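You operate a simulated robot arm through the tools that you are given. There is no shell and no other tool.

You run a simulated two-armed robot. Do the job below in one go: nothing can be reset, and whatever is moved stays where it is left.

JOB
Rough disc 4 on the machine's coarsest paste, then finish it on the finest.
Fine: read the paste cards; one run each; wait till the lamp is out; lay the disc back where it lay.

Only the result counts: the job must be done as asked and must still hold three seconds after the hand-in. Knocking over, shifting, dropping, spilling or breaking anything else fails it.

ROBOT AND FRAMES
Two 6-joint arms with two-finger parallel grippers on one trunk that stands fixed in place. Base frame: the origin is at the foot of the trunk, x ahead of it, y to its left, z up. Units: m, degrees, N and s.
The left shoulder is at [0.28, 0.185, 1.155], the right one opposite. With the tool pointing down near the work surface each hand reaches from about 0.54 to 0.92 m from the base axis, measured 20 degrees to its own side. Payload 1.57 kg a hand.
Tool frame (each hand has its own): the origin (TCP) lies between the finger pads and is the grasp point; the fingertips stand 0.03 m ahead of it; z points along the fingers, y is the line along which they close. The gripper opens to 0.08 m. The fingers are 0.017 m wide and 0.012 m thick; the gripper's body (0.04 by 0.082 m) begins 0.08 m behind the TCP.
Orientation is told as [roll, pitch, yaw] about the base's x, y, z axes, in that order, counted from this pose: with the fingers straight down and closing along the base's y, the tool's x points along the base's -x, its y along +y and its z along -z.

CONTROLS
- The arms move only by the tool drive_tool. It takes "left_commands", "right_commands" or both (then of equal length, played together; a hand with none holds still); each is one flat list of numbers, 7 for each row, row after row: the shift along the tool's x, y, z in m, then the turn, a rotation vector about the tool's x, y, z in rad, then the closure, from 0 (fully open) to 1 (shut). In form: [dx, dy, dz, wx, wy, wz, jaw, dx, dy, dz, wx, wy, wz, jaw, ...]. A call has 1 to 20 rows; each row shifts and turns the commanded pose from where the row before left it, along the tool's axes as they then stand. A row lasts 0.2 s, in which the tool goes at most 0.05 m and 8.6 degrees; a call with a longer step from one row to the next is refused whole, and so is a gripper value outside its range. Where a pose cannot be reached the arm comes as near as it can. A force on the tool above 40 N (or 10 N above the force at the start of the call, whichever is more), or a blocked arm, ends the call early, and 0.2 s more pass. Each finger travels about 0.153 m/s and halts on what it meets, pressing with about 41 N; the grip force reading is that of the motor and also rises with nothing between the fingers. The clock runs only during rows and for 0.2 s after the last one: add rows that do not move to give the fingers time. It gives the time, the measured TCP pose, the force on the tool (base axes), the opening and the grip force at its end, in the units of the frame above (readings bear some noise), with the torque about the TCP (base axes, N m) and any sound that the robot's microphone picked up.
- Cameras (640 x 400 px; columns grow to the right, rows downward): "scene" is now at [0.2383, 0.0061, 1.5942]; the picture's right is [0.07, -1.00, 0.00], its down [-0.75, -0.05, -0.66] and it looks along [0.66, 0.05, -0.75] (base axes); focal length 362 px, centre (320, 200). "left" rides on the left gripper at [0.072, 0.007, -0.122] in its tool frame; the picture's right is [-0.09, 1.00, 0.00], its down [-0.84, -0.08, -0.54] and it looks along [-0.54, -0.05, 0.84] (tool axes); focal length 238 px, centre (320, 200). "right" rides on the right gripper at [0.072, -0.007, -0.122] in its tool frame; the picture's right is [0.09, 1.00, 0.00], its down [-0.84, 0.08, -0.54] and it looks along [-0.54, 0.05, 0.84] (tool axes); focal length 238 px, centre (320, 200). There is no depth. A picture from a camera that has moved, and an enlarged one, comes with that camera's place and axes in the base frame and with its lens.
- capture(camera): a new picture of that camera. It takes no simulated time.
- slide_trunk(by): slides the trunk up (or, below 0, down) by that many m; the arms and the scene camera ride with it, the base frame stays. It gives what a move gives, with no picture.
- turn_head(pan, tilt): turns the head with the scene camera to pan (to the left, within 86 degrees either way) and tilt (down, from -29 to 69), counted from straight ahead of the robot. It gives what a move gives.
- inspect(camera, box): a new picture of the part [left, top, right, bottom] of that camera's present view, enlarged. It takes no simulated time.
- sign_off(): hands the job in; it is judged then, once.

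Nothing tells you positions but the pictures and the camera data. Unless the task says otherwise, let go and move clear before handing in.

The tools are called after "Emit:" as name(argument=value, ...) on one line, values as JSON. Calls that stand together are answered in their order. drive_tool: Moves the arms, as the interface text tells. Its arguments: {"type":"object","properties":{"left_commands":{"type":"array","items":{"type":"number"}},"right_commands":{"type":"array","items":{"type":"number"}}},"required":[]} The other tools are called the same way: slide_trunk (by) slides the trunk up or down; turn_head (pan, tilt) turns the head that bears the scene camera; capture (camera) takes a picture; inspect (camera, box) takes an enlarged picture of a part of a camera's view; sign_off () hands the job in.

At the start:

```text
time: 0.0
left_tcp_pos: [0.546, 0.2714, 1.2974]
left_tool_rot: [0.0, 0.0, 0.0]
left_contact_force: [0.0, 0.5, 0.5]
left_moment: [0.02, 0.03, -0.01]
left_opening: 0.0799
left_grasp_force: 0.1
right_tcp_pos: [0.5816, -0.1823, 1.2168]
right_tool_rot: [0.0, 0.0, 0.0]
right_contact_force: [-0.6, -0.5, -0.7]
right_moment: [0.02, -0.01, 0.0]
right_opening: 0.0797
right_grasp_force: 0.0
trunk travel left (down, up): [-0.85, 0.14]
head pan, tilt: [4.0, 48.9]
```

scene: 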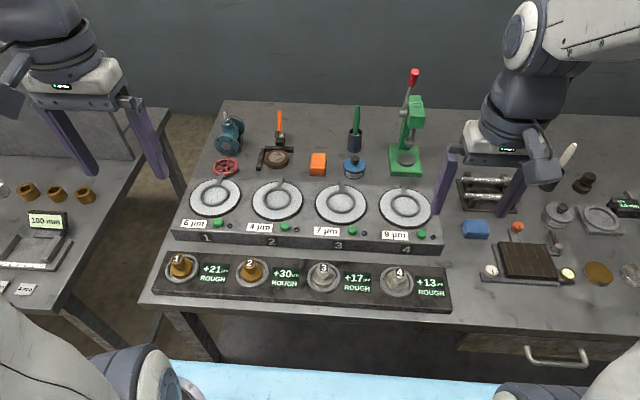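
right: 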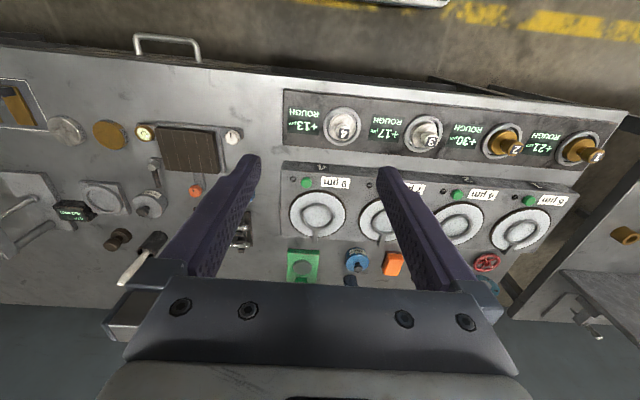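
left: 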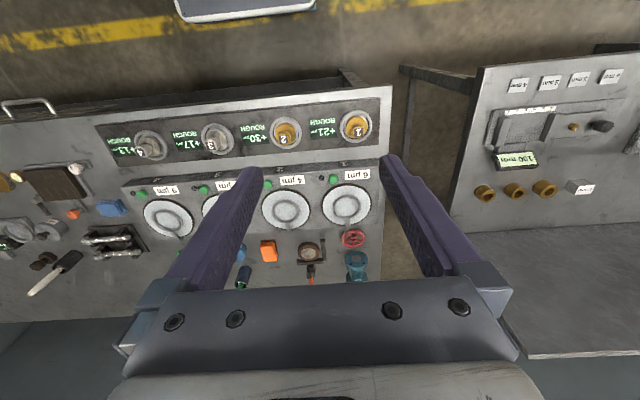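

I see a polishing machine with four plates with paste cards, a rack of four discs in front of it, and other tools around. I'll look closer at the cards, buttons, lamps and discs first.

Emit:
inspect(camera="scene", box=[160, 170, 320, 270])

Emit:
inspect(camera="scene", box=[300, 170, 460, 270])

Emit:
inspect(camera="scene", box=[300, 230, 460, 330])

Emit:
inspect(camera="scene", box=[150, 230, 310, 330])

Emit:
inspect(camera="scene", box=[440, 130, 640, 300])

Emit:
inspect(camera="scene", box=[0, 150, 180, 300])

```text
4.00 times, centred on (240, 220) of scene
camera zoom: at [0.2383, 0.0061, 1.5942], right [0.07, -1.0, 0.0], down [-0.75, -0.05, -0.66], along [0.66, 0.05, -0.75], focal length 1446 px, centre (640, 120)
```

zoom: 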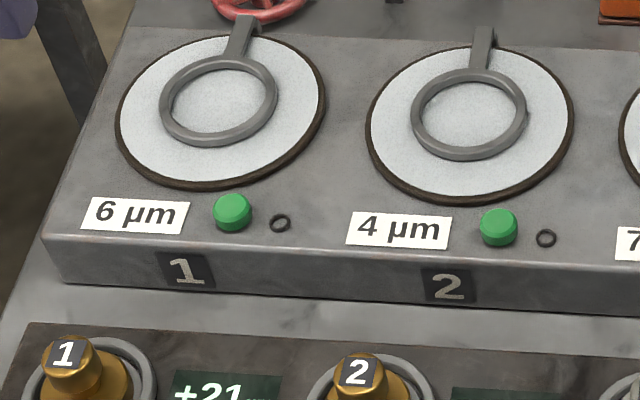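

```text
4.00 times, centred on (380, 220) of scene
camera zoom: at [0.2383, 0.0061, 1.5942], right [0.07, -1.0, 0.0], down [-0.75, -0.05, -0.66], along [0.66, 0.05, -0.75], focal length 1446 px, centre (80, 120)
```

zoom: 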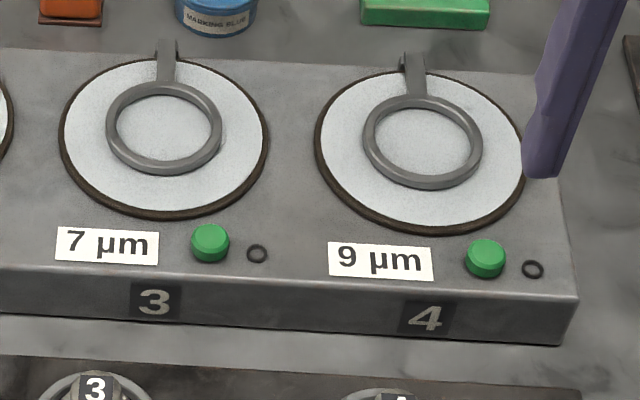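

```text
4.00 times, centred on (380, 280) of scene
camera zoom: at [0.2383, 0.0061, 1.5942], right [0.07, -1.0, 0.0], down [-0.75, -0.05, -0.66], along [0.66, 0.05, -0.75], focal length 1446 px, centre (80, -120)
```

zoom: 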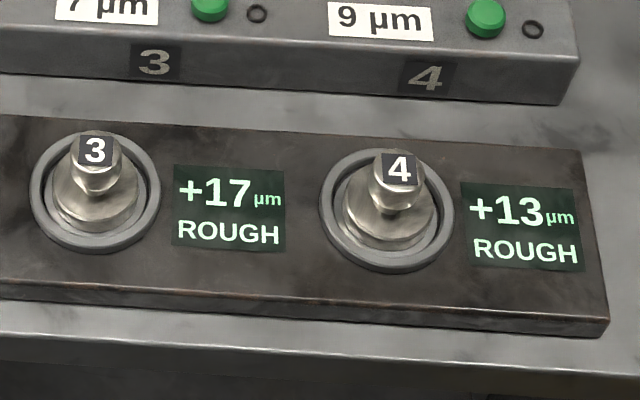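

```text
4.00 times, centred on (230, 280) of scene
camera zoom: at [0.2383, 0.0061, 1.5942], right [0.07, -1.0, 0.0], down [-0.75, -0.05, -0.66], along [0.66, 0.05, -0.75], focal length 1446 px, centre (680, -120)
```

zoom: 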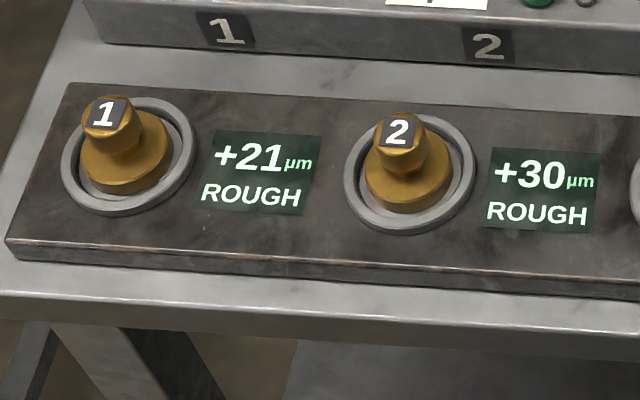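

```text
2.35 times, centred on (540, 215) of scene
camera zoom: at [0.2383, 0.0061, 1.5942], right [0.07, -1.0, 0.0], down [-0.75, -0.05, -0.66], along [0.66, 0.05, -0.75], focal length 851 px, centre (-198, 165)
```

zoom: 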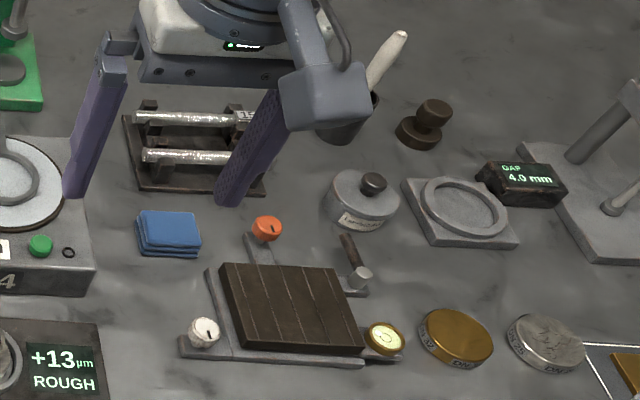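

```text
2.67 times, centred on (90, 225) of scene
camera zoom: at [0.2383, 0.0061, 1.5942], right [0.07, -1.0, 0.0], down [-0.75, -0.05, -0.66], along [0.66, 0.05, -0.75], focal length 964 px, centre (933, 133)
```

zoom: 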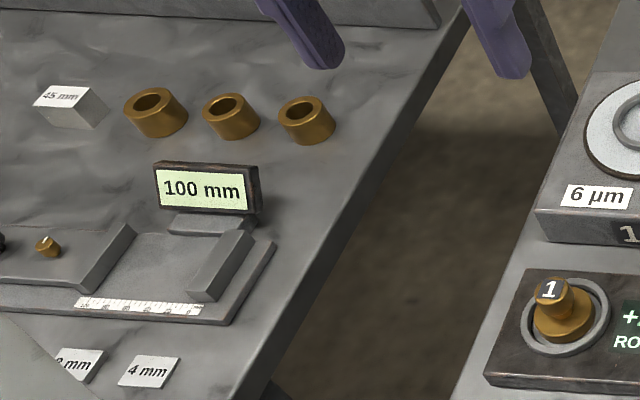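

Cards read plate 1: 6 µm, plate 2: 4 µm (finest), plate 3: 7 µm, plate 4: 9 µm (coarsest). Disc 4 sits in the rightmost nest near (0.61, -0.13). I move the right hand above disc 4 to measure it more exactly.

Emit:
drive_tool(right_commands=[-0.01, 0.0167, 0.03, 0, 0, 0, 0, -0.01, 0.0167, 0.03, 0, 0, 0, 0, -0.01, 0.0167, 0.03, 0, 0, 0, 0, 0, 0, 0, 0, 0, 0, 0])

Emit:
capture(camera="right")

Emit:
capture(camera="scene")

```text
time: 1.0
left_tcp_pos: [0.5473, 0.2721, 1.2964]
left_tool_rot: [-0.1, 0.0, 0.0]
left_contact_force: [-0.2, 0.1, -0.3]
left_moment: [-0.02, 0.03, 0.01]
left_opening: 0.0801
left_grasp_force: 0.0
right_tcp_pos: [0.6094, -0.1299, 1.1271]
right_tool_rot: [0.0, -0.1, 0.0]
right_contact_force: [0.1, 0.9, -0.7]
right_moment: [-0.03, -0.02, -0.04]
right_opening: 0.0798
right_grasp_force: 0.1
trunk travel left (down, up): [-0.85, 0.14]
head pan, tilt: [4.0, 48.9]
```

```text
taken
camera right: at [0.5382, -0.1363, 1.2475], right [-0.09, 1.0, 0.0], down [0.84, 0.08, 0.54], along [0.54, 0.05, -0.84], focal length 238 px, centre (320, 200)
```

right: 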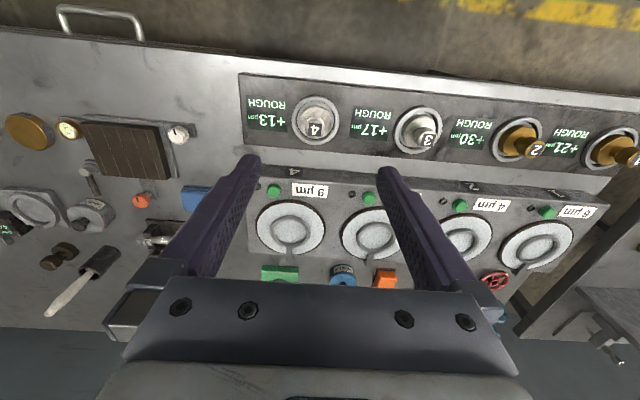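

```text
taken
camera scene: at [0.2385, 0.0062, 1.5941], right [0.07, -1.0, 0.0], down [-0.75, -0.05, -0.66], along [0.66, 0.05, -0.75], focal length 362 px, centre (320, 200)
```

scene: 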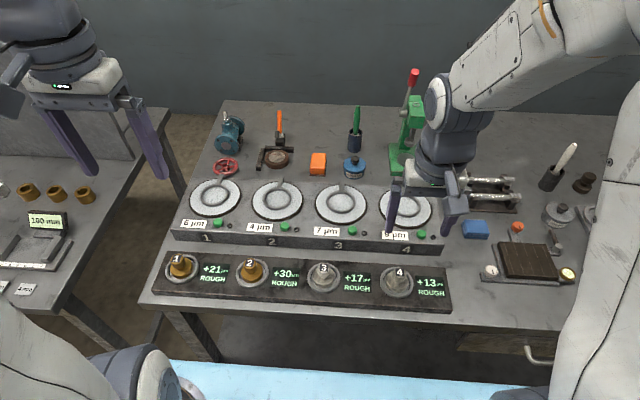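

The hand now hovers near disc 4; I take enlarged views from the right camera to triangulate the knob, ring, and button positions.

Emit:
inspect(camera="right", box=[240, 70, 400, 170])

Emit:
inspect(camera="right", box=[220, 160, 380, 260])

Emit:
inspect(camera="scene", box=[360, 240, 440, 290])

Emit:
inspect(camera="left", box=[80, 120, 240, 220])

```text
4.00 times, centred on (320, 120) of right
camera zoom: at [0.5382, -0.1363, 1.2475], right [-0.09, 1.0, 0.0], down [0.84, 0.08, 0.54], along [0.54, 0.05, -0.84], focal length 953 px, centre (320, 520)
```

zoom: 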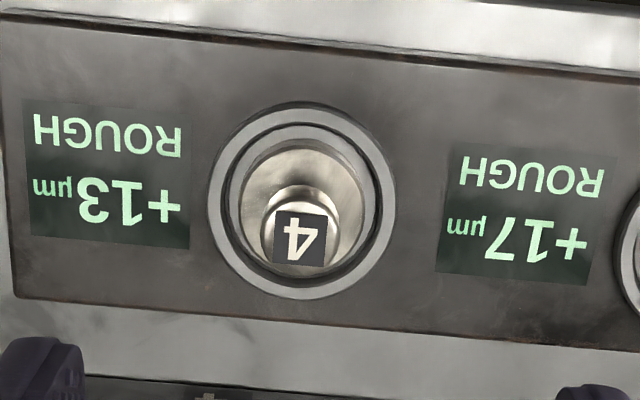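

```text
4.00 times, centred on (300, 210) of right
camera zoom: at [0.5382, -0.1363, 1.2475], right [-0.09, 1.0, 0.0], down [0.84, 0.08, 0.54], along [0.54, 0.05, -0.84], focal length 953 px, centre (400, 160)
```

zoom: 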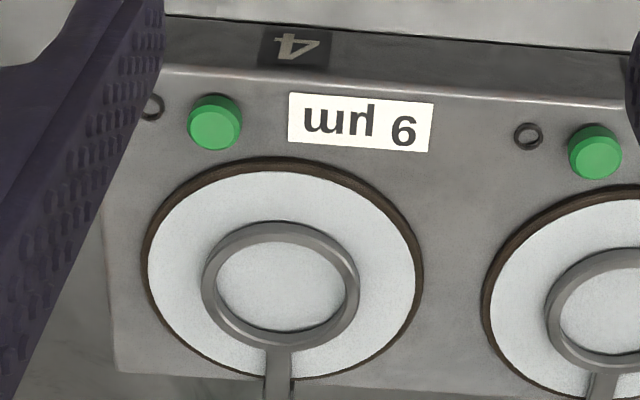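

```text
8.00 times, centred on (400, 265) of scene
camera zoom: at [0.2385, 0.0062, 1.5941], right [0.07, -1.0, 0.0], down [-0.75, -0.05, -0.66], along [0.66, 0.05, -0.75], focal length 2893 px, centre (-320, -320)
```

zoom: 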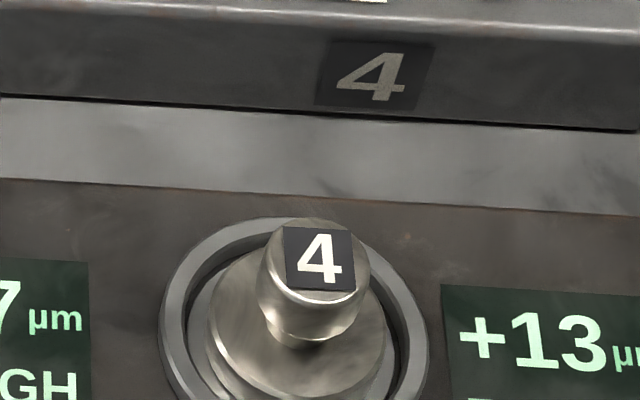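

```text
4.00 times, centred on (160, 170) of left
camera zoom: at [0.4761, 0.278, 1.4195], right [0.09, 1.0, 0.0], down [0.84, -0.08, 0.54], along [0.54, -0.05, -0.84], focal length 953 px, centre (960, 320)
```

zoom: 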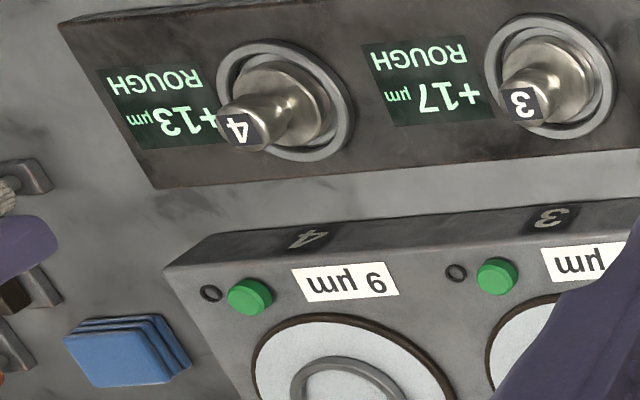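

The knob top of disc 4 triangulates consistently to about (0.634, -0.135, 0.922). I lower the right hand to hover just above it and look again.

Emit:
drive_tool(right_commands=[-0.00615, -0.00128, 0.03, 0, 0, 0, 0, -0.00615, -0.00128, 0.03, 0, 0, 0, 0, -0.00615, -0.00128, 0.03, 0, 0, 0, 0, -0.00615, -0.00128, 0.03, 0, 0, 0, 0, 0, 0, 0, 0, 0, 0, 0])

Emit:
capture(camera="right")

Emit:
inspect(camera="right", box=[240, 100, 400, 200])

Emit:
inspect(camera="left", box=[80, 120, 240, 220])

```text
time: 2.2
left_tcp_pos: [0.5472, 0.2719, 1.297]
left_tool_rot: [0.0, 0.0, 0.1]
left_contact_force: [-0.1, -0.4, -0.9]
left_moment: [-0.01, 0.04, 0.01]
left_opening: 0.0798
left_grasp_force: 0.1
right_tcp_pos: [0.6369, -0.1391, 1.0063]
right_tool_rot: [0.0, 0.0, 0.0]
right_contact_force: [0.9, -0.3, -0.1]
right_moment: [0.03, -0.03, 0.01]
right_opening: 0.0802
right_grasp_force: 0.1
trunk travel left (down, up): [-0.85, 0.14]
head pan, tilt: [4.0, 48.9]
```

```text
taken
camera right: at [0.5643, -0.1451, 1.1282], right [-0.09, 1.0, 0.0], down [0.84, 0.08, 0.54], along [0.54, 0.05, -0.84], focal length 238 px, centre (320, 200)
```

right: 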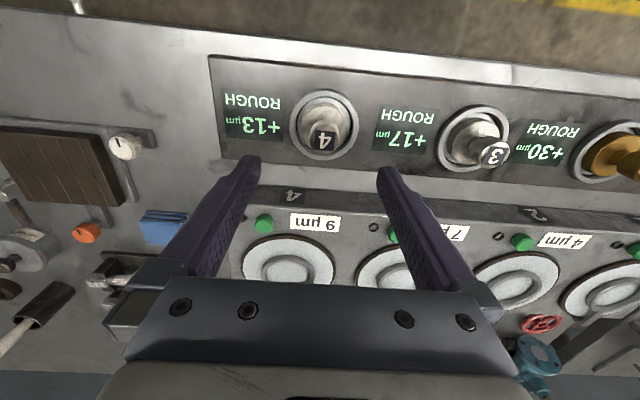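

```text
4.00 times, centred on (320, 150) of right
camera zoom: at [0.5643, -0.1451, 1.1282], right [-0.09, 1.0, 0.0], down [0.84, 0.08, 0.54], along [0.54, 0.05, -0.84], focal length 953 px, centre (320, 400)
```

zoom: 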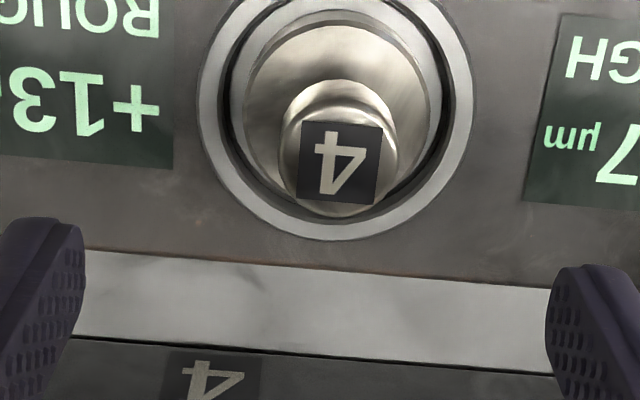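

```text
4.00 times, centred on (160, 170) of left
camera zoom: at [0.4761, 0.2779, 1.4195], right [0.09, 1.0, 0.0], down [0.84, -0.08, 0.54], along [0.54, -0.05, -0.84], focal length 953 px, centre (960, 320)
```

zoom: 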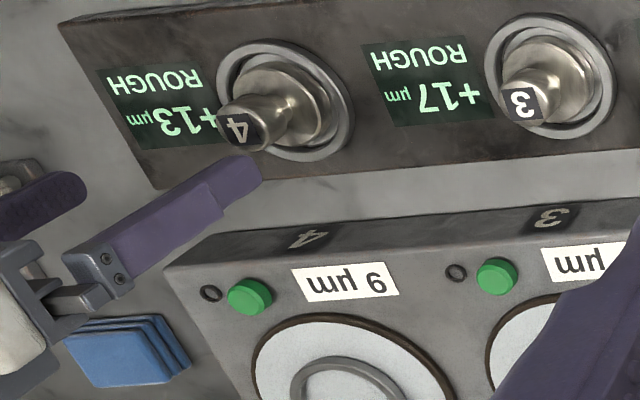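

The knob is at about (0.634, -0.1345); I want a closer look at its profile before descending, so I take a finer zoom from the left camera and the scene.

Emit:
inspect(camera="left", box=[120, 120, 184, 160])

Emit:
inspect(camera="right", box=[280, 80, 376, 140])

Emit:
inspect(camera="scene", box=[360, 255, 440, 305])

```text
10.00 times, centred on (152, 140) of left
camera zoom: at [0.4761, 0.2779, 1.4195], right [0.09, 1.0, 0.0], down [0.84, -0.08, 0.54], along [0.54, -0.05, -0.84], focal length 2384 px, centre (2000, 800)
```

zoom: 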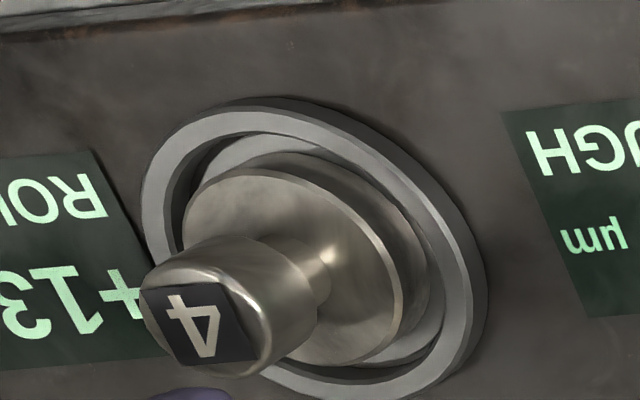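

```text
6.67 times, centred on (328, 110) of right
camera zoom: at [0.5643, -0.1451, 1.1282], right [-0.09, 1.0, 0.0], down [0.84, 0.08, 0.54], along [0.54, 0.05, -0.84], focal length 1589 px, centre (267, 800)
```

zoom: 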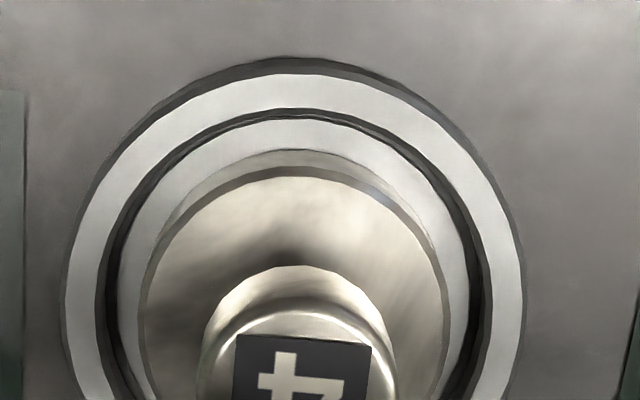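

```text
8.00 times, centred on (400, 280) of scene
camera zoom: at [0.2386, 0.0061, 1.5941], right [0.07, -1.0, 0.0], down [-0.75, -0.05, -0.66], along [0.66, 0.05, -0.75], focal length 2893 px, centre (-320, -440)
```

zoom: 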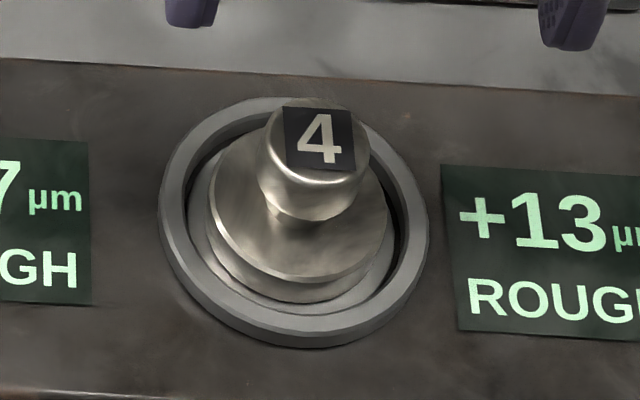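

The disc has a knob about 26 mm wide and 20 mm tall over a thin neck, disc top near z 0.887. I fine-align and descend partway with open fingers.

Emit:
drive_tool(right_commands=[0.0013, 0.002, 0.02, 0, 0, 0, 0, 0.0012, 0.002, 0.02, 0, 0, 0, 0, 0, 0, 0.01, 0, 0, 0, 0, 0, 0, 0, 0, 0, 0, 0])

Emit:
inspect(camera="right", box=[240, 100, 400, 200])

Emit:
inspect(camera="scene", box=[340, 230, 460, 305])

Emit:
inspect(camera="left", box=[100, 110, 196, 170])

```text
time: 3.2
left_tcp_pos: [0.5468, 0.2719, 1.2963]
left_tool_rot: [0.0, 0.0, -0.1]
left_contact_force: [0.4, -1.0, -0.3]
left_moment: [-0.03, -0.02, 0.01]
left_opening: 0.0801
left_grasp_force: 0.1
right_tcp_pos: [0.633, -0.1335, 0.9574]
right_tool_rot: [0.0, 0.0, 0.0]
right_contact_force: [-0.5, -0.5, 0.6]
right_moment: [0.01, 0.02, 0.0]
right_opening: 0.0801
right_grasp_force: 0.1
trunk travel left (down, up): [-0.85, 0.14]
head pan, tilt: [4.0, 48.9]
```

```text
4.00 times, centred on (320, 150) of right
camera zoom: at [0.5618, -0.1403, 1.0783], right [-0.09, 1.0, 0.0], down [0.84, 0.08, 0.54], along [0.54, 0.05, -0.84], focal length 953 px, centre (320, 400)
```

zoom: 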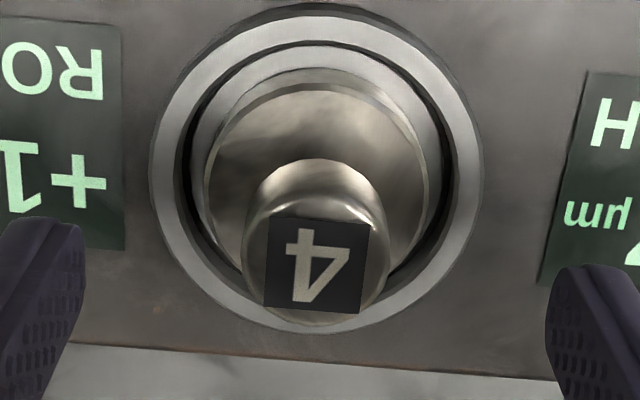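

```text
5.33 times, centred on (400, 268) of scene
camera zoom: at [0.2383, 0.0061, 1.5942], right [0.07, -1.0, 0.0], down [-0.75, -0.05, -0.66], along [0.66, 0.05, -0.75], focal length 1929 px, centre (-107, -160)
```

zoom: 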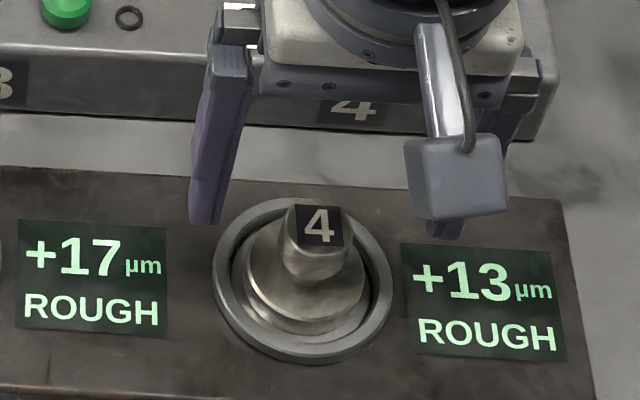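

```text
6.67 times, centred on (148, 140) of left
camera zoom: at [0.4759, 0.2779, 1.4196], right [0.09, 1.0, 0.0], down [0.84, -0.08, 0.54], along [0.54, -0.05, -0.84], focal length 1589 px, centre (1467, 600)
```

zoom: 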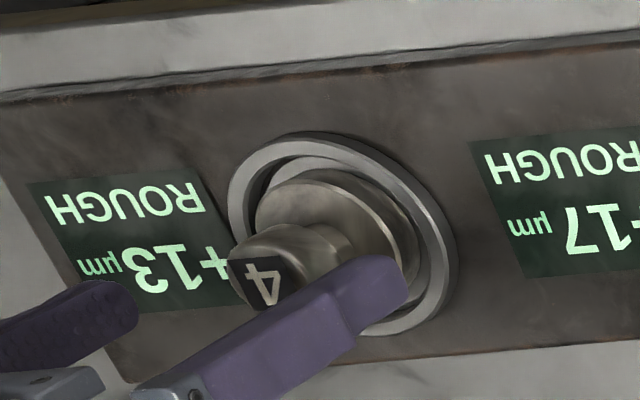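

The TCP is within about 1 mm of the knob axis. I descend to grip height (TCP z≈0.923), still open, and check the contact.

Emit:
drive_tool(right_commands=[0, -0.0006, 0.012, 0, 0, 0, 0, 0, -0.0005, 0.012, 0, 0, 0, 0, 0, 0, 0.009, 0, 0, 0, 0, 0, 0, 0, 0, 0, 0, 0])

Emit:
capture(camera="right")

Emit:
inspect(camera="left", box=[100, 110, 196, 170])

Emit:
inspect(camera="scene", box=[340, 230, 460, 305])

```text
time: 4.2
left_tcp_pos: [0.5477, 0.2728, 1.297]
left_tool_rot: [0.1, 0.0, 0.0]
left_contact_force: [-0.1, -0.4, -0.5]
left_moment: [0.01, -0.01, 0.06]
left_opening: 0.08
left_grasp_force: 0.1
right_tcp_pos: [0.6328, -0.1341, 0.9236]
right_tool_rot: [0.0, 0.0, 0.0]
right_contact_force: [0.6, 0.0, 0.0]
right_moment: [0.01, 0.01, -0.04]
right_opening: 0.08
right_grasp_force: 0.0
trunk travel left (down, up): [-0.85, 0.14]
head pan, tilt: [4.0, 48.9]
```

```text
taken
camera right: at [0.5609, -0.141, 1.0446], right [-0.09, 1.0, 0.0], down [0.84, 0.08, 0.54], along [0.54, 0.05, -0.84], focal length 238 px, centre (320, 200)
```

right: 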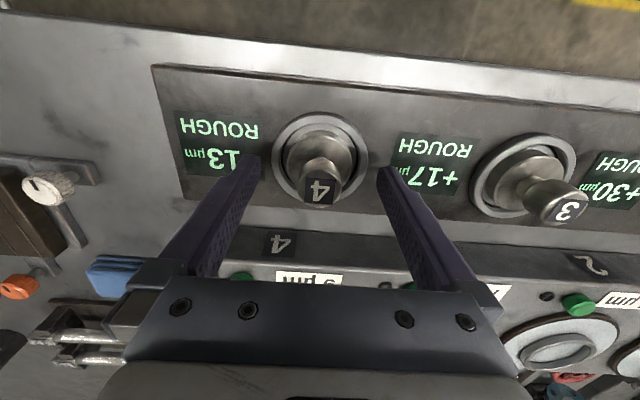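

```text
6.67 times, centred on (148, 140) of left
camera zoom: at [0.4759, 0.2779, 1.4196], right [0.09, 1.0, 0.0], down [0.84, -0.08, 0.54], along [0.54, -0.05, -0.84], focal length 1589 px, centre (1467, 600)
```

zoom: 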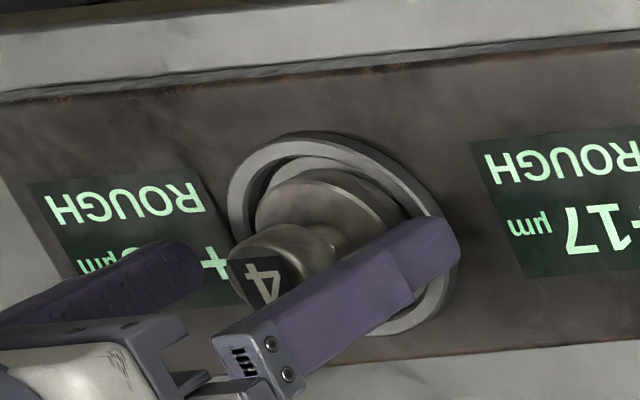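

```text
5.33 times, centred on (400, 268) of scene
camera zoom: at [0.2383, 0.0061, 1.5941], right [0.07, -1.0, 0.0], down [-0.75, -0.05, -0.66], along [0.66, 0.05, -0.75], focal length 1929 px, centre (-107, -160)
```

zoom: 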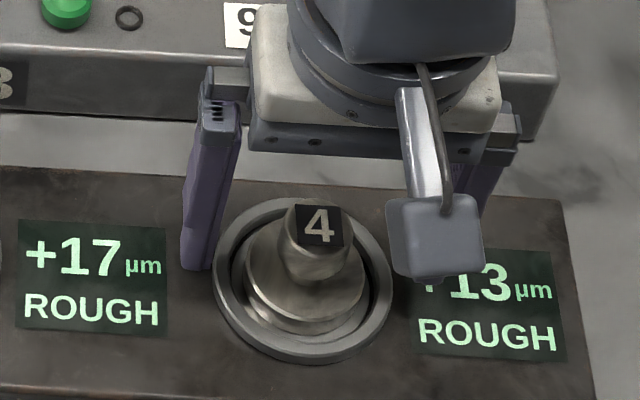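

The fingers straddle the knob with no contact. I close the grip.

Emit:
drive_tool(right_commands=[0, 0, 0, 0, 0, 0, 1, 0, 0, 0, 0, 0, 0, 1, 0, 0, 0, 0, 0, 0, 1, 0, 0, 0, 0, 0, 0, 1])

Emit:
inspect(camera="right", box=[240, 100, 400, 200])

Emit:
inspect(camera="scene", box=[340, 230, 460, 305])

```text
time: 5.2
left_tcp_pos: [0.5471, 0.2725, 1.2964]
left_tool_rot: [0.0, 0.0, -0.1]
left_contact_force: [0.0, 0.4, 0.3]
left_moment: [-0.04, 0.02, 0.01]
left_opening: 0.0798
left_grasp_force: 0.0
right_tcp_pos: [0.634, -0.1347, 0.9238]
right_tool_rot: [0.1, 0.1, -0.1]
right_contact_force: [0.0, -0.2, 0.1]
right_moment: [0.0, -0.02, -0.01]
right_opening: 0.027
right_grasp_force: 38.1
trunk travel left (down, up): [-0.85, 0.14]
head pan, tilt: [4.0, 48.9]
```

```text
4.00 times, centred on (320, 150) of right
camera zoom: at [0.5609, -0.141, 1.0447], right [-0.09, 1.0, 0.0], down [0.84, 0.08, 0.54], along [0.54, 0.05, -0.84], focal length 953 px, centre (320, 400)
```

zoom: 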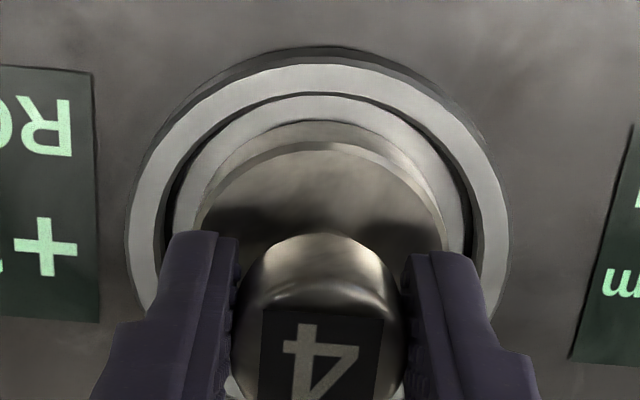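

```text
5.33 times, centred on (400, 268) of scene
camera zoom: at [0.2383, 0.0061, 1.5941], right [0.07, -1.0, 0.0], down [-0.75, -0.05, -0.66], along [0.66, 0.05, -0.75], focal length 1929 px, centre (-107, -160)
```

zoom: 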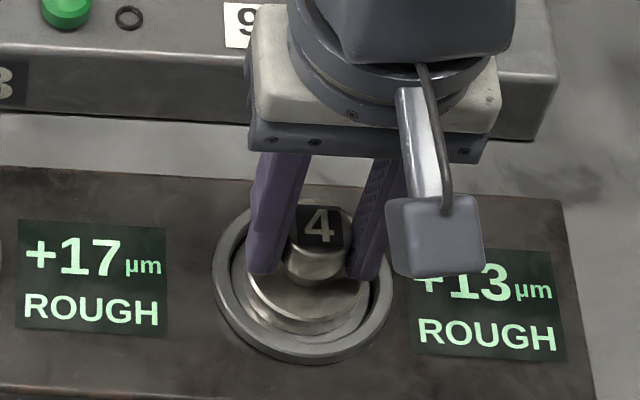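

Gripped at 27 mm opening with TCP at (0.634, -0.1345, 0.9238). I lift straight up by about 7 cm.

Emit:
drive_tool(right_commands=[0, 0, -0.01, 0, 0, 0, 1, 0, 0, -0.02, 0, 0, 0, 1, 0, 0, -0.02, 0, 0, 0, 1, 0, 0, -0.02, 0, 0, 0, 1, 0, 0, 0, 0, 0, 0, 1])

Emit:
capture(camera="scene")

Emit:
capture(camera="right")

Emit:
inspect(camera="left", box=[80, 100, 240, 200])

```text
time: 6.4
left_tcp_pos: [0.5467, 0.2719, 1.297]
left_tool_rot: [0.0, -0.1, 0.0]
left_contact_force: [0.5, -0.7, 0.3]
left_moment: [0.02, -0.04, 0.0]
left_opening: 0.0799
left_grasp_force: 0.1
right_tcp_pos: [0.6322, -0.1328, 0.9929]
right_tool_rot: [0.1, 0.0, -0.1]
right_contact_force: [-0.9, 0.2, -3.2]
right_moment: [-0.01, 0.02, 0.0]
right_opening: 0.0273
right_grasp_force: 38.0
trunk travel left (down, up): [-0.85, 0.14]
head pan, tilt: [4.0, 48.9]
```

```text
taken
camera scene: at [0.2382, 0.0061, 1.5942], right [0.07, -1.0, 0.0], down [-0.75, -0.05, -0.66], along [0.66, 0.05, -0.75], focal length 362 px, centre (320, 200)
```

scene: 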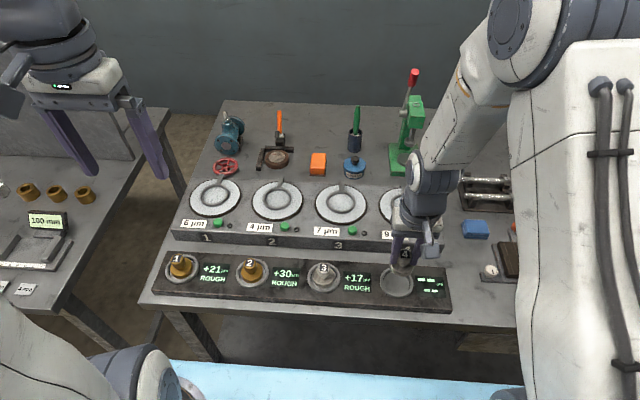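

```text
taken
camera right: at [0.5608, -0.1394, 1.1147], right [-0.09, 1.0, 0.0], down [0.84, 0.08, 0.54], along [0.54, 0.05, -0.84], focal length 238 px, centre (320, 200)
```

right: 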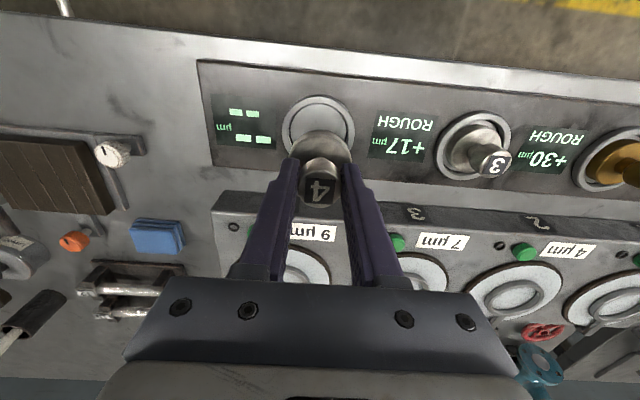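

```text
4.00 times, centred on (160, 150) of left
camera zoom: at [0.4758, 0.2779, 1.4196], right [0.09, 1.0, 0.0], down [0.84, -0.08, 0.54], along [0.54, -0.05, -0.84], focal length 953 px, centre (960, 400)
```

zoom: 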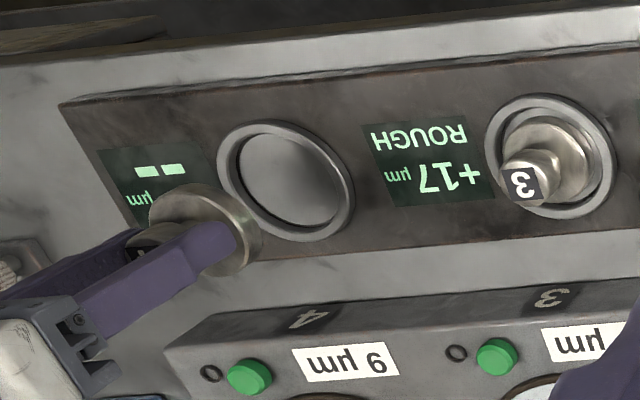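

Disc 4 is lifted (its nest display went blank). Now I carry it above plate 4 with ample clearance and look for the ring's exact position.

Emit:
drive_tool(right_commands=[0, 0, -0.02, 0, 0, 0, 1, 0, 0, -0.02, 0, 0, 0, 1, -0.025, -0.004, 0, 0, 0, 0, 1, -0.025, -0.004, 0, 0, 0, 0, 1, -0.025, -0.004, 0, 0, 0, 0, 1, -0.025, -0.004, 0, 0, 0, 0, 1, -0.025, -0.004, 0, 0, 0, 0, 1, 0, 0, 0, 0, 0, 0, 1])

Emit:
capture(camera="scene")

Emit:
capture(camera="right")

Emit:
capture(camera="left")

```text
time: 8.2
left_tcp_pos: [0.5473, 0.2717, 1.2965]
left_tool_rot: [-0.1, 0.0, 0.0]
left_contact_force: [0.5, 0.8, -0.3]
left_moment: [0.01, 0.0, 0.01]
left_opening: 0.0797
left_grasp_force: 0.1
right_tcp_pos: [0.7594, -0.1544, 1.0335]
right_tool_rot: [0.1, 0.0, 0.0]
right_contact_force: [0.7, -0.4, -2.5]
right_moment: [0.02, -0.01, 0.01]
right_opening: 0.0269
right_grasp_force: 38.0
trunk travel left (down, up): [-0.85, 0.14]
head pan, tilt: [4.0, 48.9]
```

```text
taken
camera scene: at [0.2386, 0.006, 1.5941], right [0.07, -1.0, 0.0], down [-0.75, -0.05, -0.66], along [0.66, 0.05, -0.75], focal length 362 px, centre (320, 200)
```

scene: 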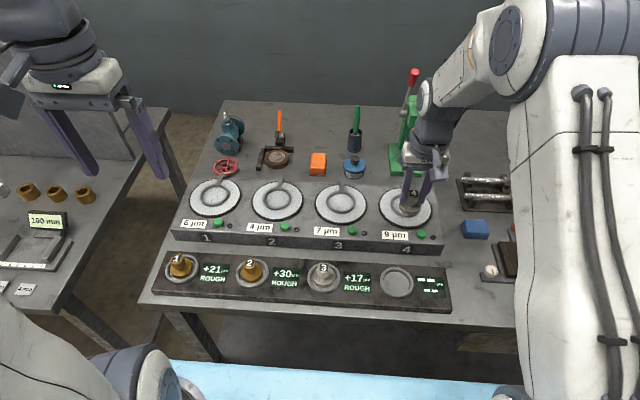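

```text
taken
camera right: at [0.6874, -0.1609, 1.1553], right [-0.09, 1.0, 0.0], down [0.84, 0.08, 0.54], along [0.54, 0.05, -0.84], focal length 238 px, centre (320, 200)
```

right: 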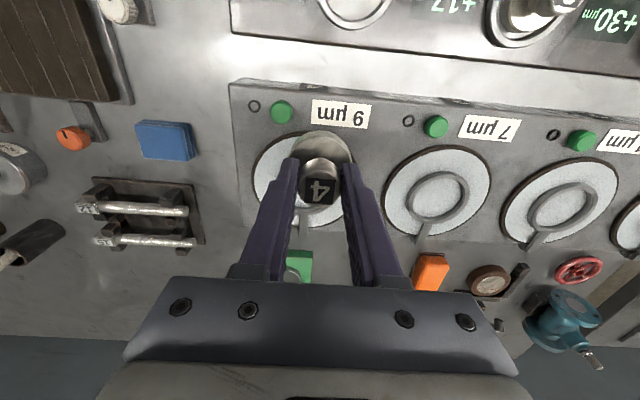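

```text
taken
camera left: at [0.4761, 0.2779, 1.4195], right [0.09, 1.0, 0.0], down [0.84, -0.08, 0.54], along [0.54, -0.05, -0.84], focal length 238 px, centre (320, 200)
```

left: 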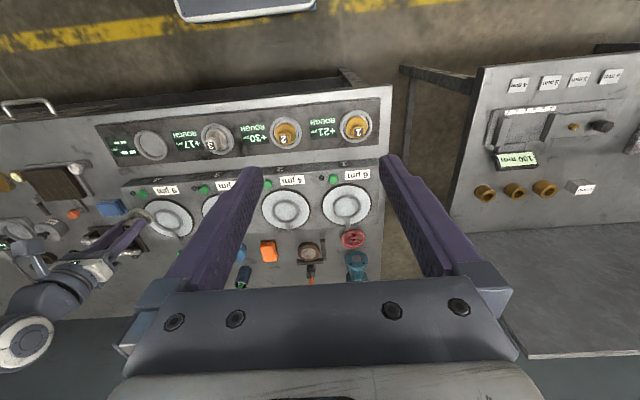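

Plate 4 is partly hidden by the held disc, so I enlarge views of plates 3 and 4 from three cameras to fix the ring's centre.

Emit:
inspect(camera="right", box=[230, 90, 390, 240])

Emit:
inspect(camera="right", box=[370, 120, 530, 260])

Emit:
inspect(camera="left", box=[120, 180, 220, 250])

Emit:
inspect(camera="scene", box=[360, 170, 456, 230])

Emit:
inspect(camera="scene", box=[240, 170, 400, 270])

```text
2.67 times, centred on (310, 165) of right
camera zoom: at [0.6874, -0.1609, 1.1553], right [-0.09, 1.0, 0.0], down [0.84, 0.08, 0.54], along [0.54, 0.05, -0.84], focal length 636 px, centre (347, 293)
```

zoom: 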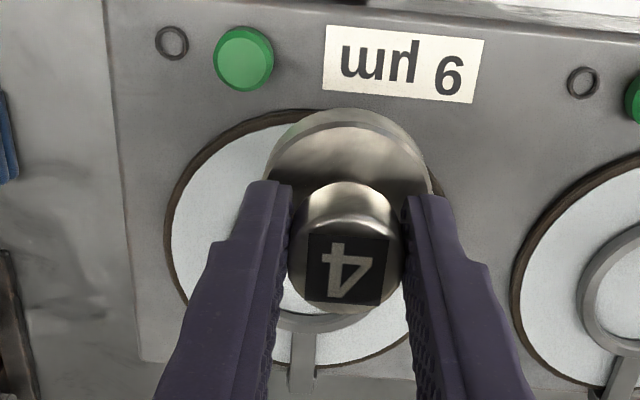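

```text
2.86 times, centred on (450, 190) of right
camera zoom: at [0.6874, -0.1609, 1.1553], right [-0.09, 1.0, 0.0], down [0.84, 0.08, 0.54], along [0.54, 0.05, -0.84], focal length 681 px, centre (-51, 229)
```

zoom: 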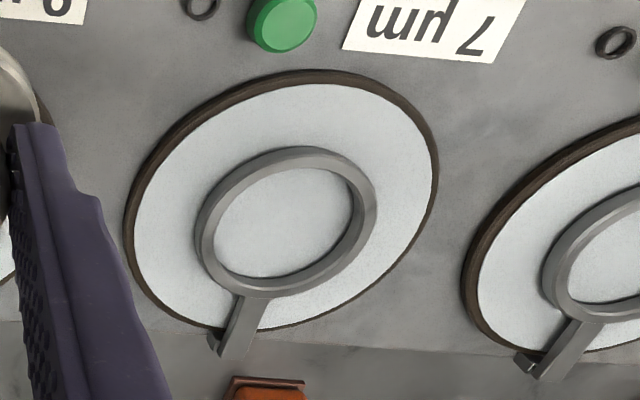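

```text
5.71 times, centred on (170, 215) of left
camera zoom: at [0.4761, 0.2779, 1.4195], right [0.09, 1.0, 0.0], down [0.84, -0.08, 0.54], along [0.54, -0.05, -0.84], focal length 1362 px, centre (1177, 114)
```

zoom: 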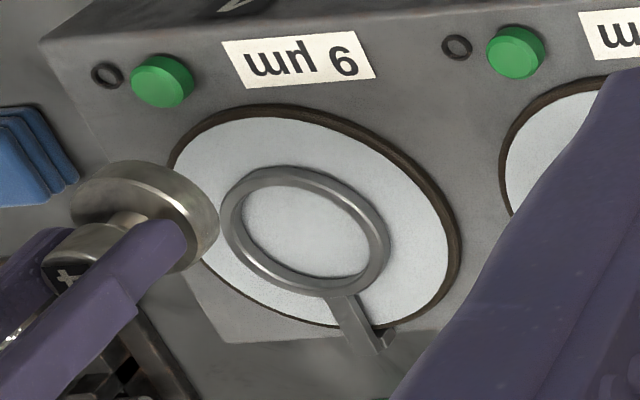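

```text
6.67 times, centred on (408, 200) of scene
camera zoom: at [0.2386, 0.006, 1.5941], right [0.07, -1.0, 0.0], down [-0.75, -0.05, -0.66], along [0.66, 0.05, -0.75], focal length 2411 px, centre (-267, 200)
```

zoom: 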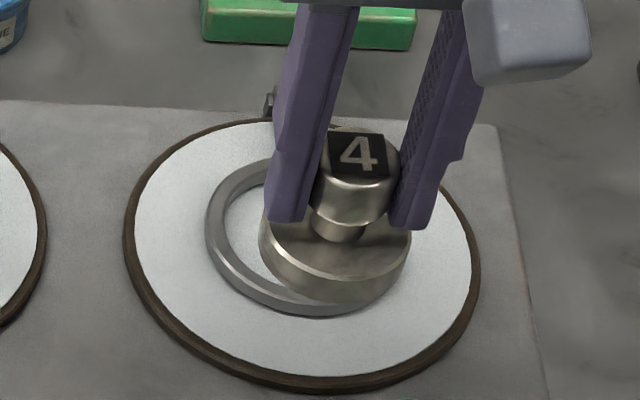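

```text
4.00 times, centred on (320, 220) of scene
camera zoom: at [0.2386, 0.006, 1.5941], right [0.07, -1.0, 0.0], down [-0.75, -0.05, -0.66], along [0.66, 0.05, -0.75], focal length 1446 px, centre (320, 120)
```

zoom: 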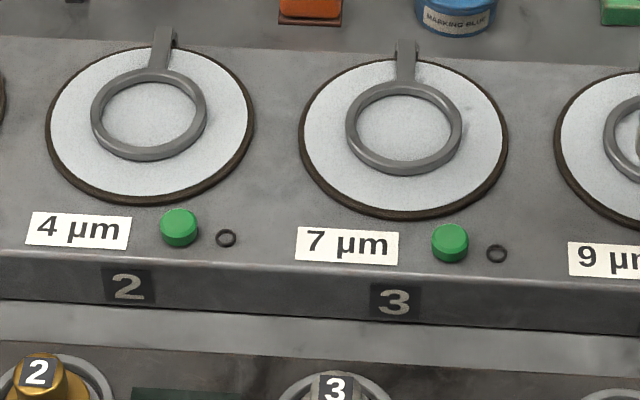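

Ring 4's centre triangulates to about (0.831, -0.1655), ring top z≈0.91, with roughly 5 mm clearance around the 50 mm disc. I move over it at the same height.

Emit:
drive_tool(right_commands=[-0.0179, -0.0028, 0, 0, 0, 0, 1, -0.0179, -0.0028, 0, 0, 0, 0, 1, -0.0179, -0.0028, 0, 0, 0, 0, 1, -0.0179, -0.0028, 0, 0, 0, 0, 1, 0, 0, 0, 0, 0, 0, 1])

Emit:
inspect(camera="right", box=[230, 70, 390, 220])

Emit:
inspect(camera="left", box=[120, 180, 220, 250])

Emit:
inspect(camera="scene", box=[360, 150, 456, 230])

```text
time: 9.4
left_tcp_pos: [0.5465, 0.2732, 1.2969]
left_tool_rot: [0.0, 0.0, 0.1]
left_contact_force: [0.9, -1.3, -1.6]
left_moment: [0.01, 0.03, -0.02]
left_opening: 0.08
left_grasp_force: 0.0
right_tcp_pos: [0.8287, -0.1649, 1.0313]
right_tool_rot: [0.1, 0.1, -0.1]
right_contact_force: [-0.5, 0.2, -2.5]
right_moment: [-0.01, -0.02, -0.02]
right_opening: 0.0271
right_grasp_force: 38.1
trunk travel left (down, up): [-0.85, 0.14]
head pan, tilt: [4.0, 48.9]
```

```text
2.67 times, centred on (310, 145) of right
camera zoom: at [0.7584, -0.1714, 1.153], right [-0.09, 1.0, 0.0], down [0.84, 0.08, 0.54], along [0.54, 0.05, -0.84], focal length 636 px, centre (347, 347)
```

zoom: 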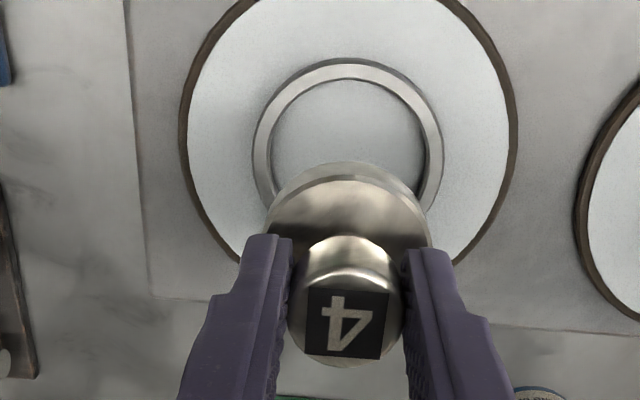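

```text
5.71 times, centred on (170, 215) of left
camera zoom: at [0.4761, 0.2779, 1.4195], right [0.09, 1.0, 0.0], down [0.84, -0.08, 0.54], along [0.54, -0.05, -0.84], focal length 1362 px, centre (1177, 114)
```

zoom: 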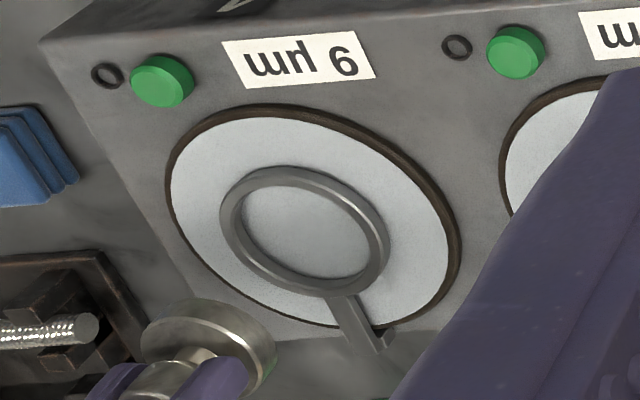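

```text
5.00 times, centred on (408, 190) of scene
camera zoom: at [0.2386, 0.006, 1.5941], right [0.07, -1.0, 0.0], down [-0.75, -0.05, -0.66], along [0.66, 0.05, -0.75], focal length 1808 px, centre (-120, 250)
```

zoom: 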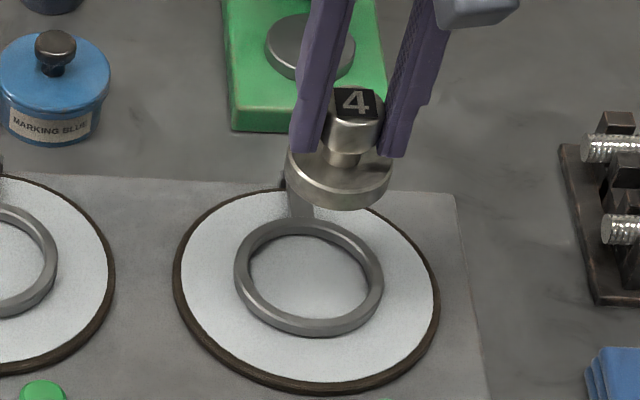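

Everything lines up: the TCP is at (0.830, -0.1645) against a ring centre of (0.831, -0.165). I descend to about 1 cm above the expected contact.

Emit:
drive_tool(right_commands=[-0.0003, -0.0003, 0.017, 0, 0, 0, 1, -0.0003, -0.0003, 0.017, 0, 0, 0, 1, 0, 0, 0.017, 0, 0, 0, 1, 0, 0, 0.01, 0, 0, 0, 1, 0, 0, 0, 0, 0, 0, 1])

Emit:
inspect(camera="right", box=[230, 70, 390, 220])

Emit:
inspect(camera="left", box=[120, 180, 220, 250])

Emit:
inspect(camera="scene", box=[360, 150, 456, 230])

```text
time: 10.6
left_tcp_pos: [0.5472, 0.2726, 1.2961]
left_tool_rot: [0.0, 0.1, 0.0]
left_contact_force: [0.2, 0.0, 0.0]
left_moment: [0.0, 0.0, 0.0]
left_opening: 0.0799
left_grasp_force: 0.1
right_tcp_pos: [0.831, -0.1678, 0.9723]
right_tool_rot: [0.0, 0.0, 0.0]
right_contact_force: [-0.6, 1.1, -3.8]
right_moment: [-0.04, 0.04, -0.03]
right_opening: 0.0274
right_grasp_force: 37.6
trunk travel left (down, up): [-0.85, 0.14]
head pan, tilt: [4.0, 48.9]
```

```text
2.67 times, centred on (310, 145) of right
camera zoom: at [0.759, -0.1723, 1.0932], right [-0.09, 1.0, 0.0], down [0.84, 0.08, 0.54], along [0.54, 0.05, -0.84], focal length 636 px, centre (347, 347)
```

zoom: 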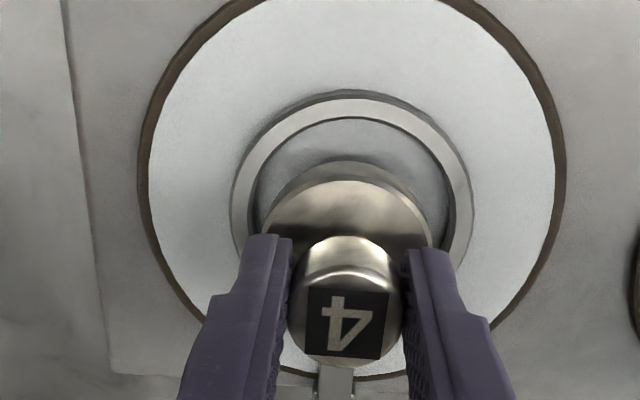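

```text
5.71 times, centred on (170, 215) of left
camera zoom: at [0.4761, 0.2779, 1.4195], right [0.09, 1.0, 0.0], down [0.84, -0.08, 0.54], along [0.54, -0.05, -0.84], focal length 1362 px, centre (1177, 114)
```

zoom: 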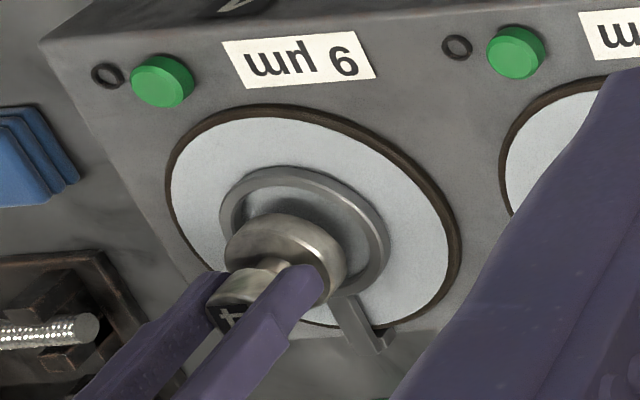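

```text
5.00 times, centred on (408, 190) of scene
camera zoom: at [0.2385, 0.0061, 1.5941], right [0.07, -1.0, 0.0], down [-0.75, -0.05, -0.66], along [0.66, 0.05, -0.75], focal length 1808 px, centre (-120, 250)
```

zoom: 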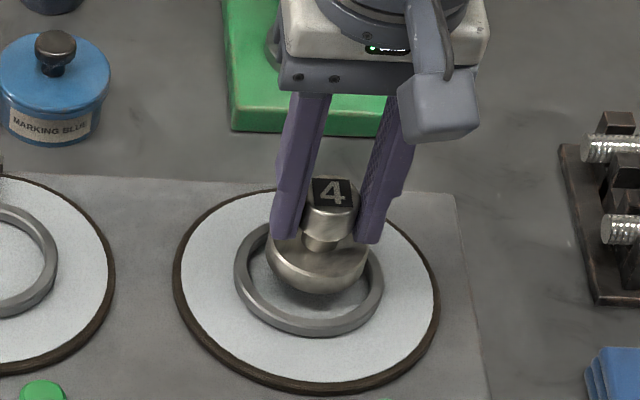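

The disc hangs centred over ring 4. I continue down in small steps, watching the vertical force for contact.

Emit:
drive_tool(right_commands=[0, 0, 0.005, 0, 0, 0, 1, 0, 0, 0.005, 0, 0, 0, 1, 0, 0, 0.002, 0, 0, 0, 1, 0, 0, 0, 0, 0, 0, 1])

Emit:
inspect(camera="scene", box=[360, 150, 456, 230])

Emit:
inspect(camera="left", box=[120, 180, 220, 250])

```text
time: 11.6
left_tcp_pos: [0.5468, 0.2715, 1.2965]
left_tool_rot: [0.0, -0.1, 0.0]
left_contact_force: [-0.4, 0.3, -0.2]
left_moment: [0.04, 0.01, -0.04]
left_opening: 0.0798
left_grasp_force: 0.1
right_tcp_pos: [0.8313, -0.167, 0.9612]
right_tool_rot: [0.0, 0.0, -0.1]
right_contact_force: [-0.9, -0.8, -2.4]
right_moment: [0.0, -0.02, 0.0]
right_opening: 0.0272
right_grasp_force: 37.9
trunk travel left (down, up): [-0.85, 0.14]
head pan, tilt: [4.0, 48.9]
```

```text
5.00 times, centred on (408, 190) of scene
camera zoom: at [0.2384, 0.0061, 1.5941], right [0.07, -1.0, 0.0], down [-0.75, -0.05, -0.66], along [0.66, 0.05, -0.75], focal length 1808 px, centre (-120, 250)
```

zoom: 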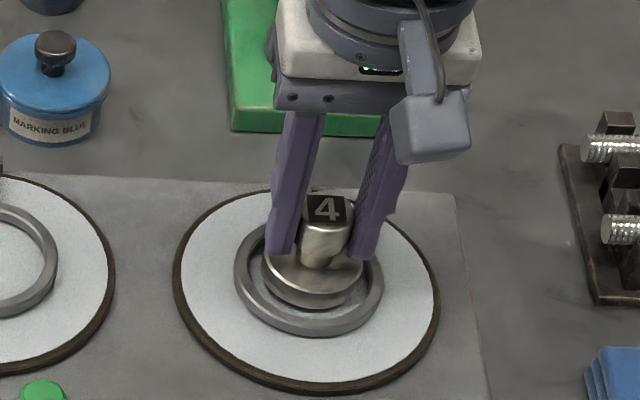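

```text
5.71 times, centred on (170, 215) of left
camera zoom: at [0.476, 0.2779, 1.4195], right [0.09, 1.0, 0.0], down [0.84, -0.08, 0.54], along [0.54, -0.05, -0.84], focal length 1362 px, centre (1177, 114)
```

zoom: 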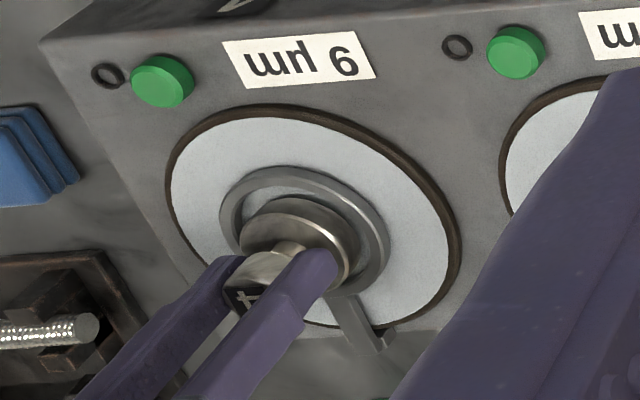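

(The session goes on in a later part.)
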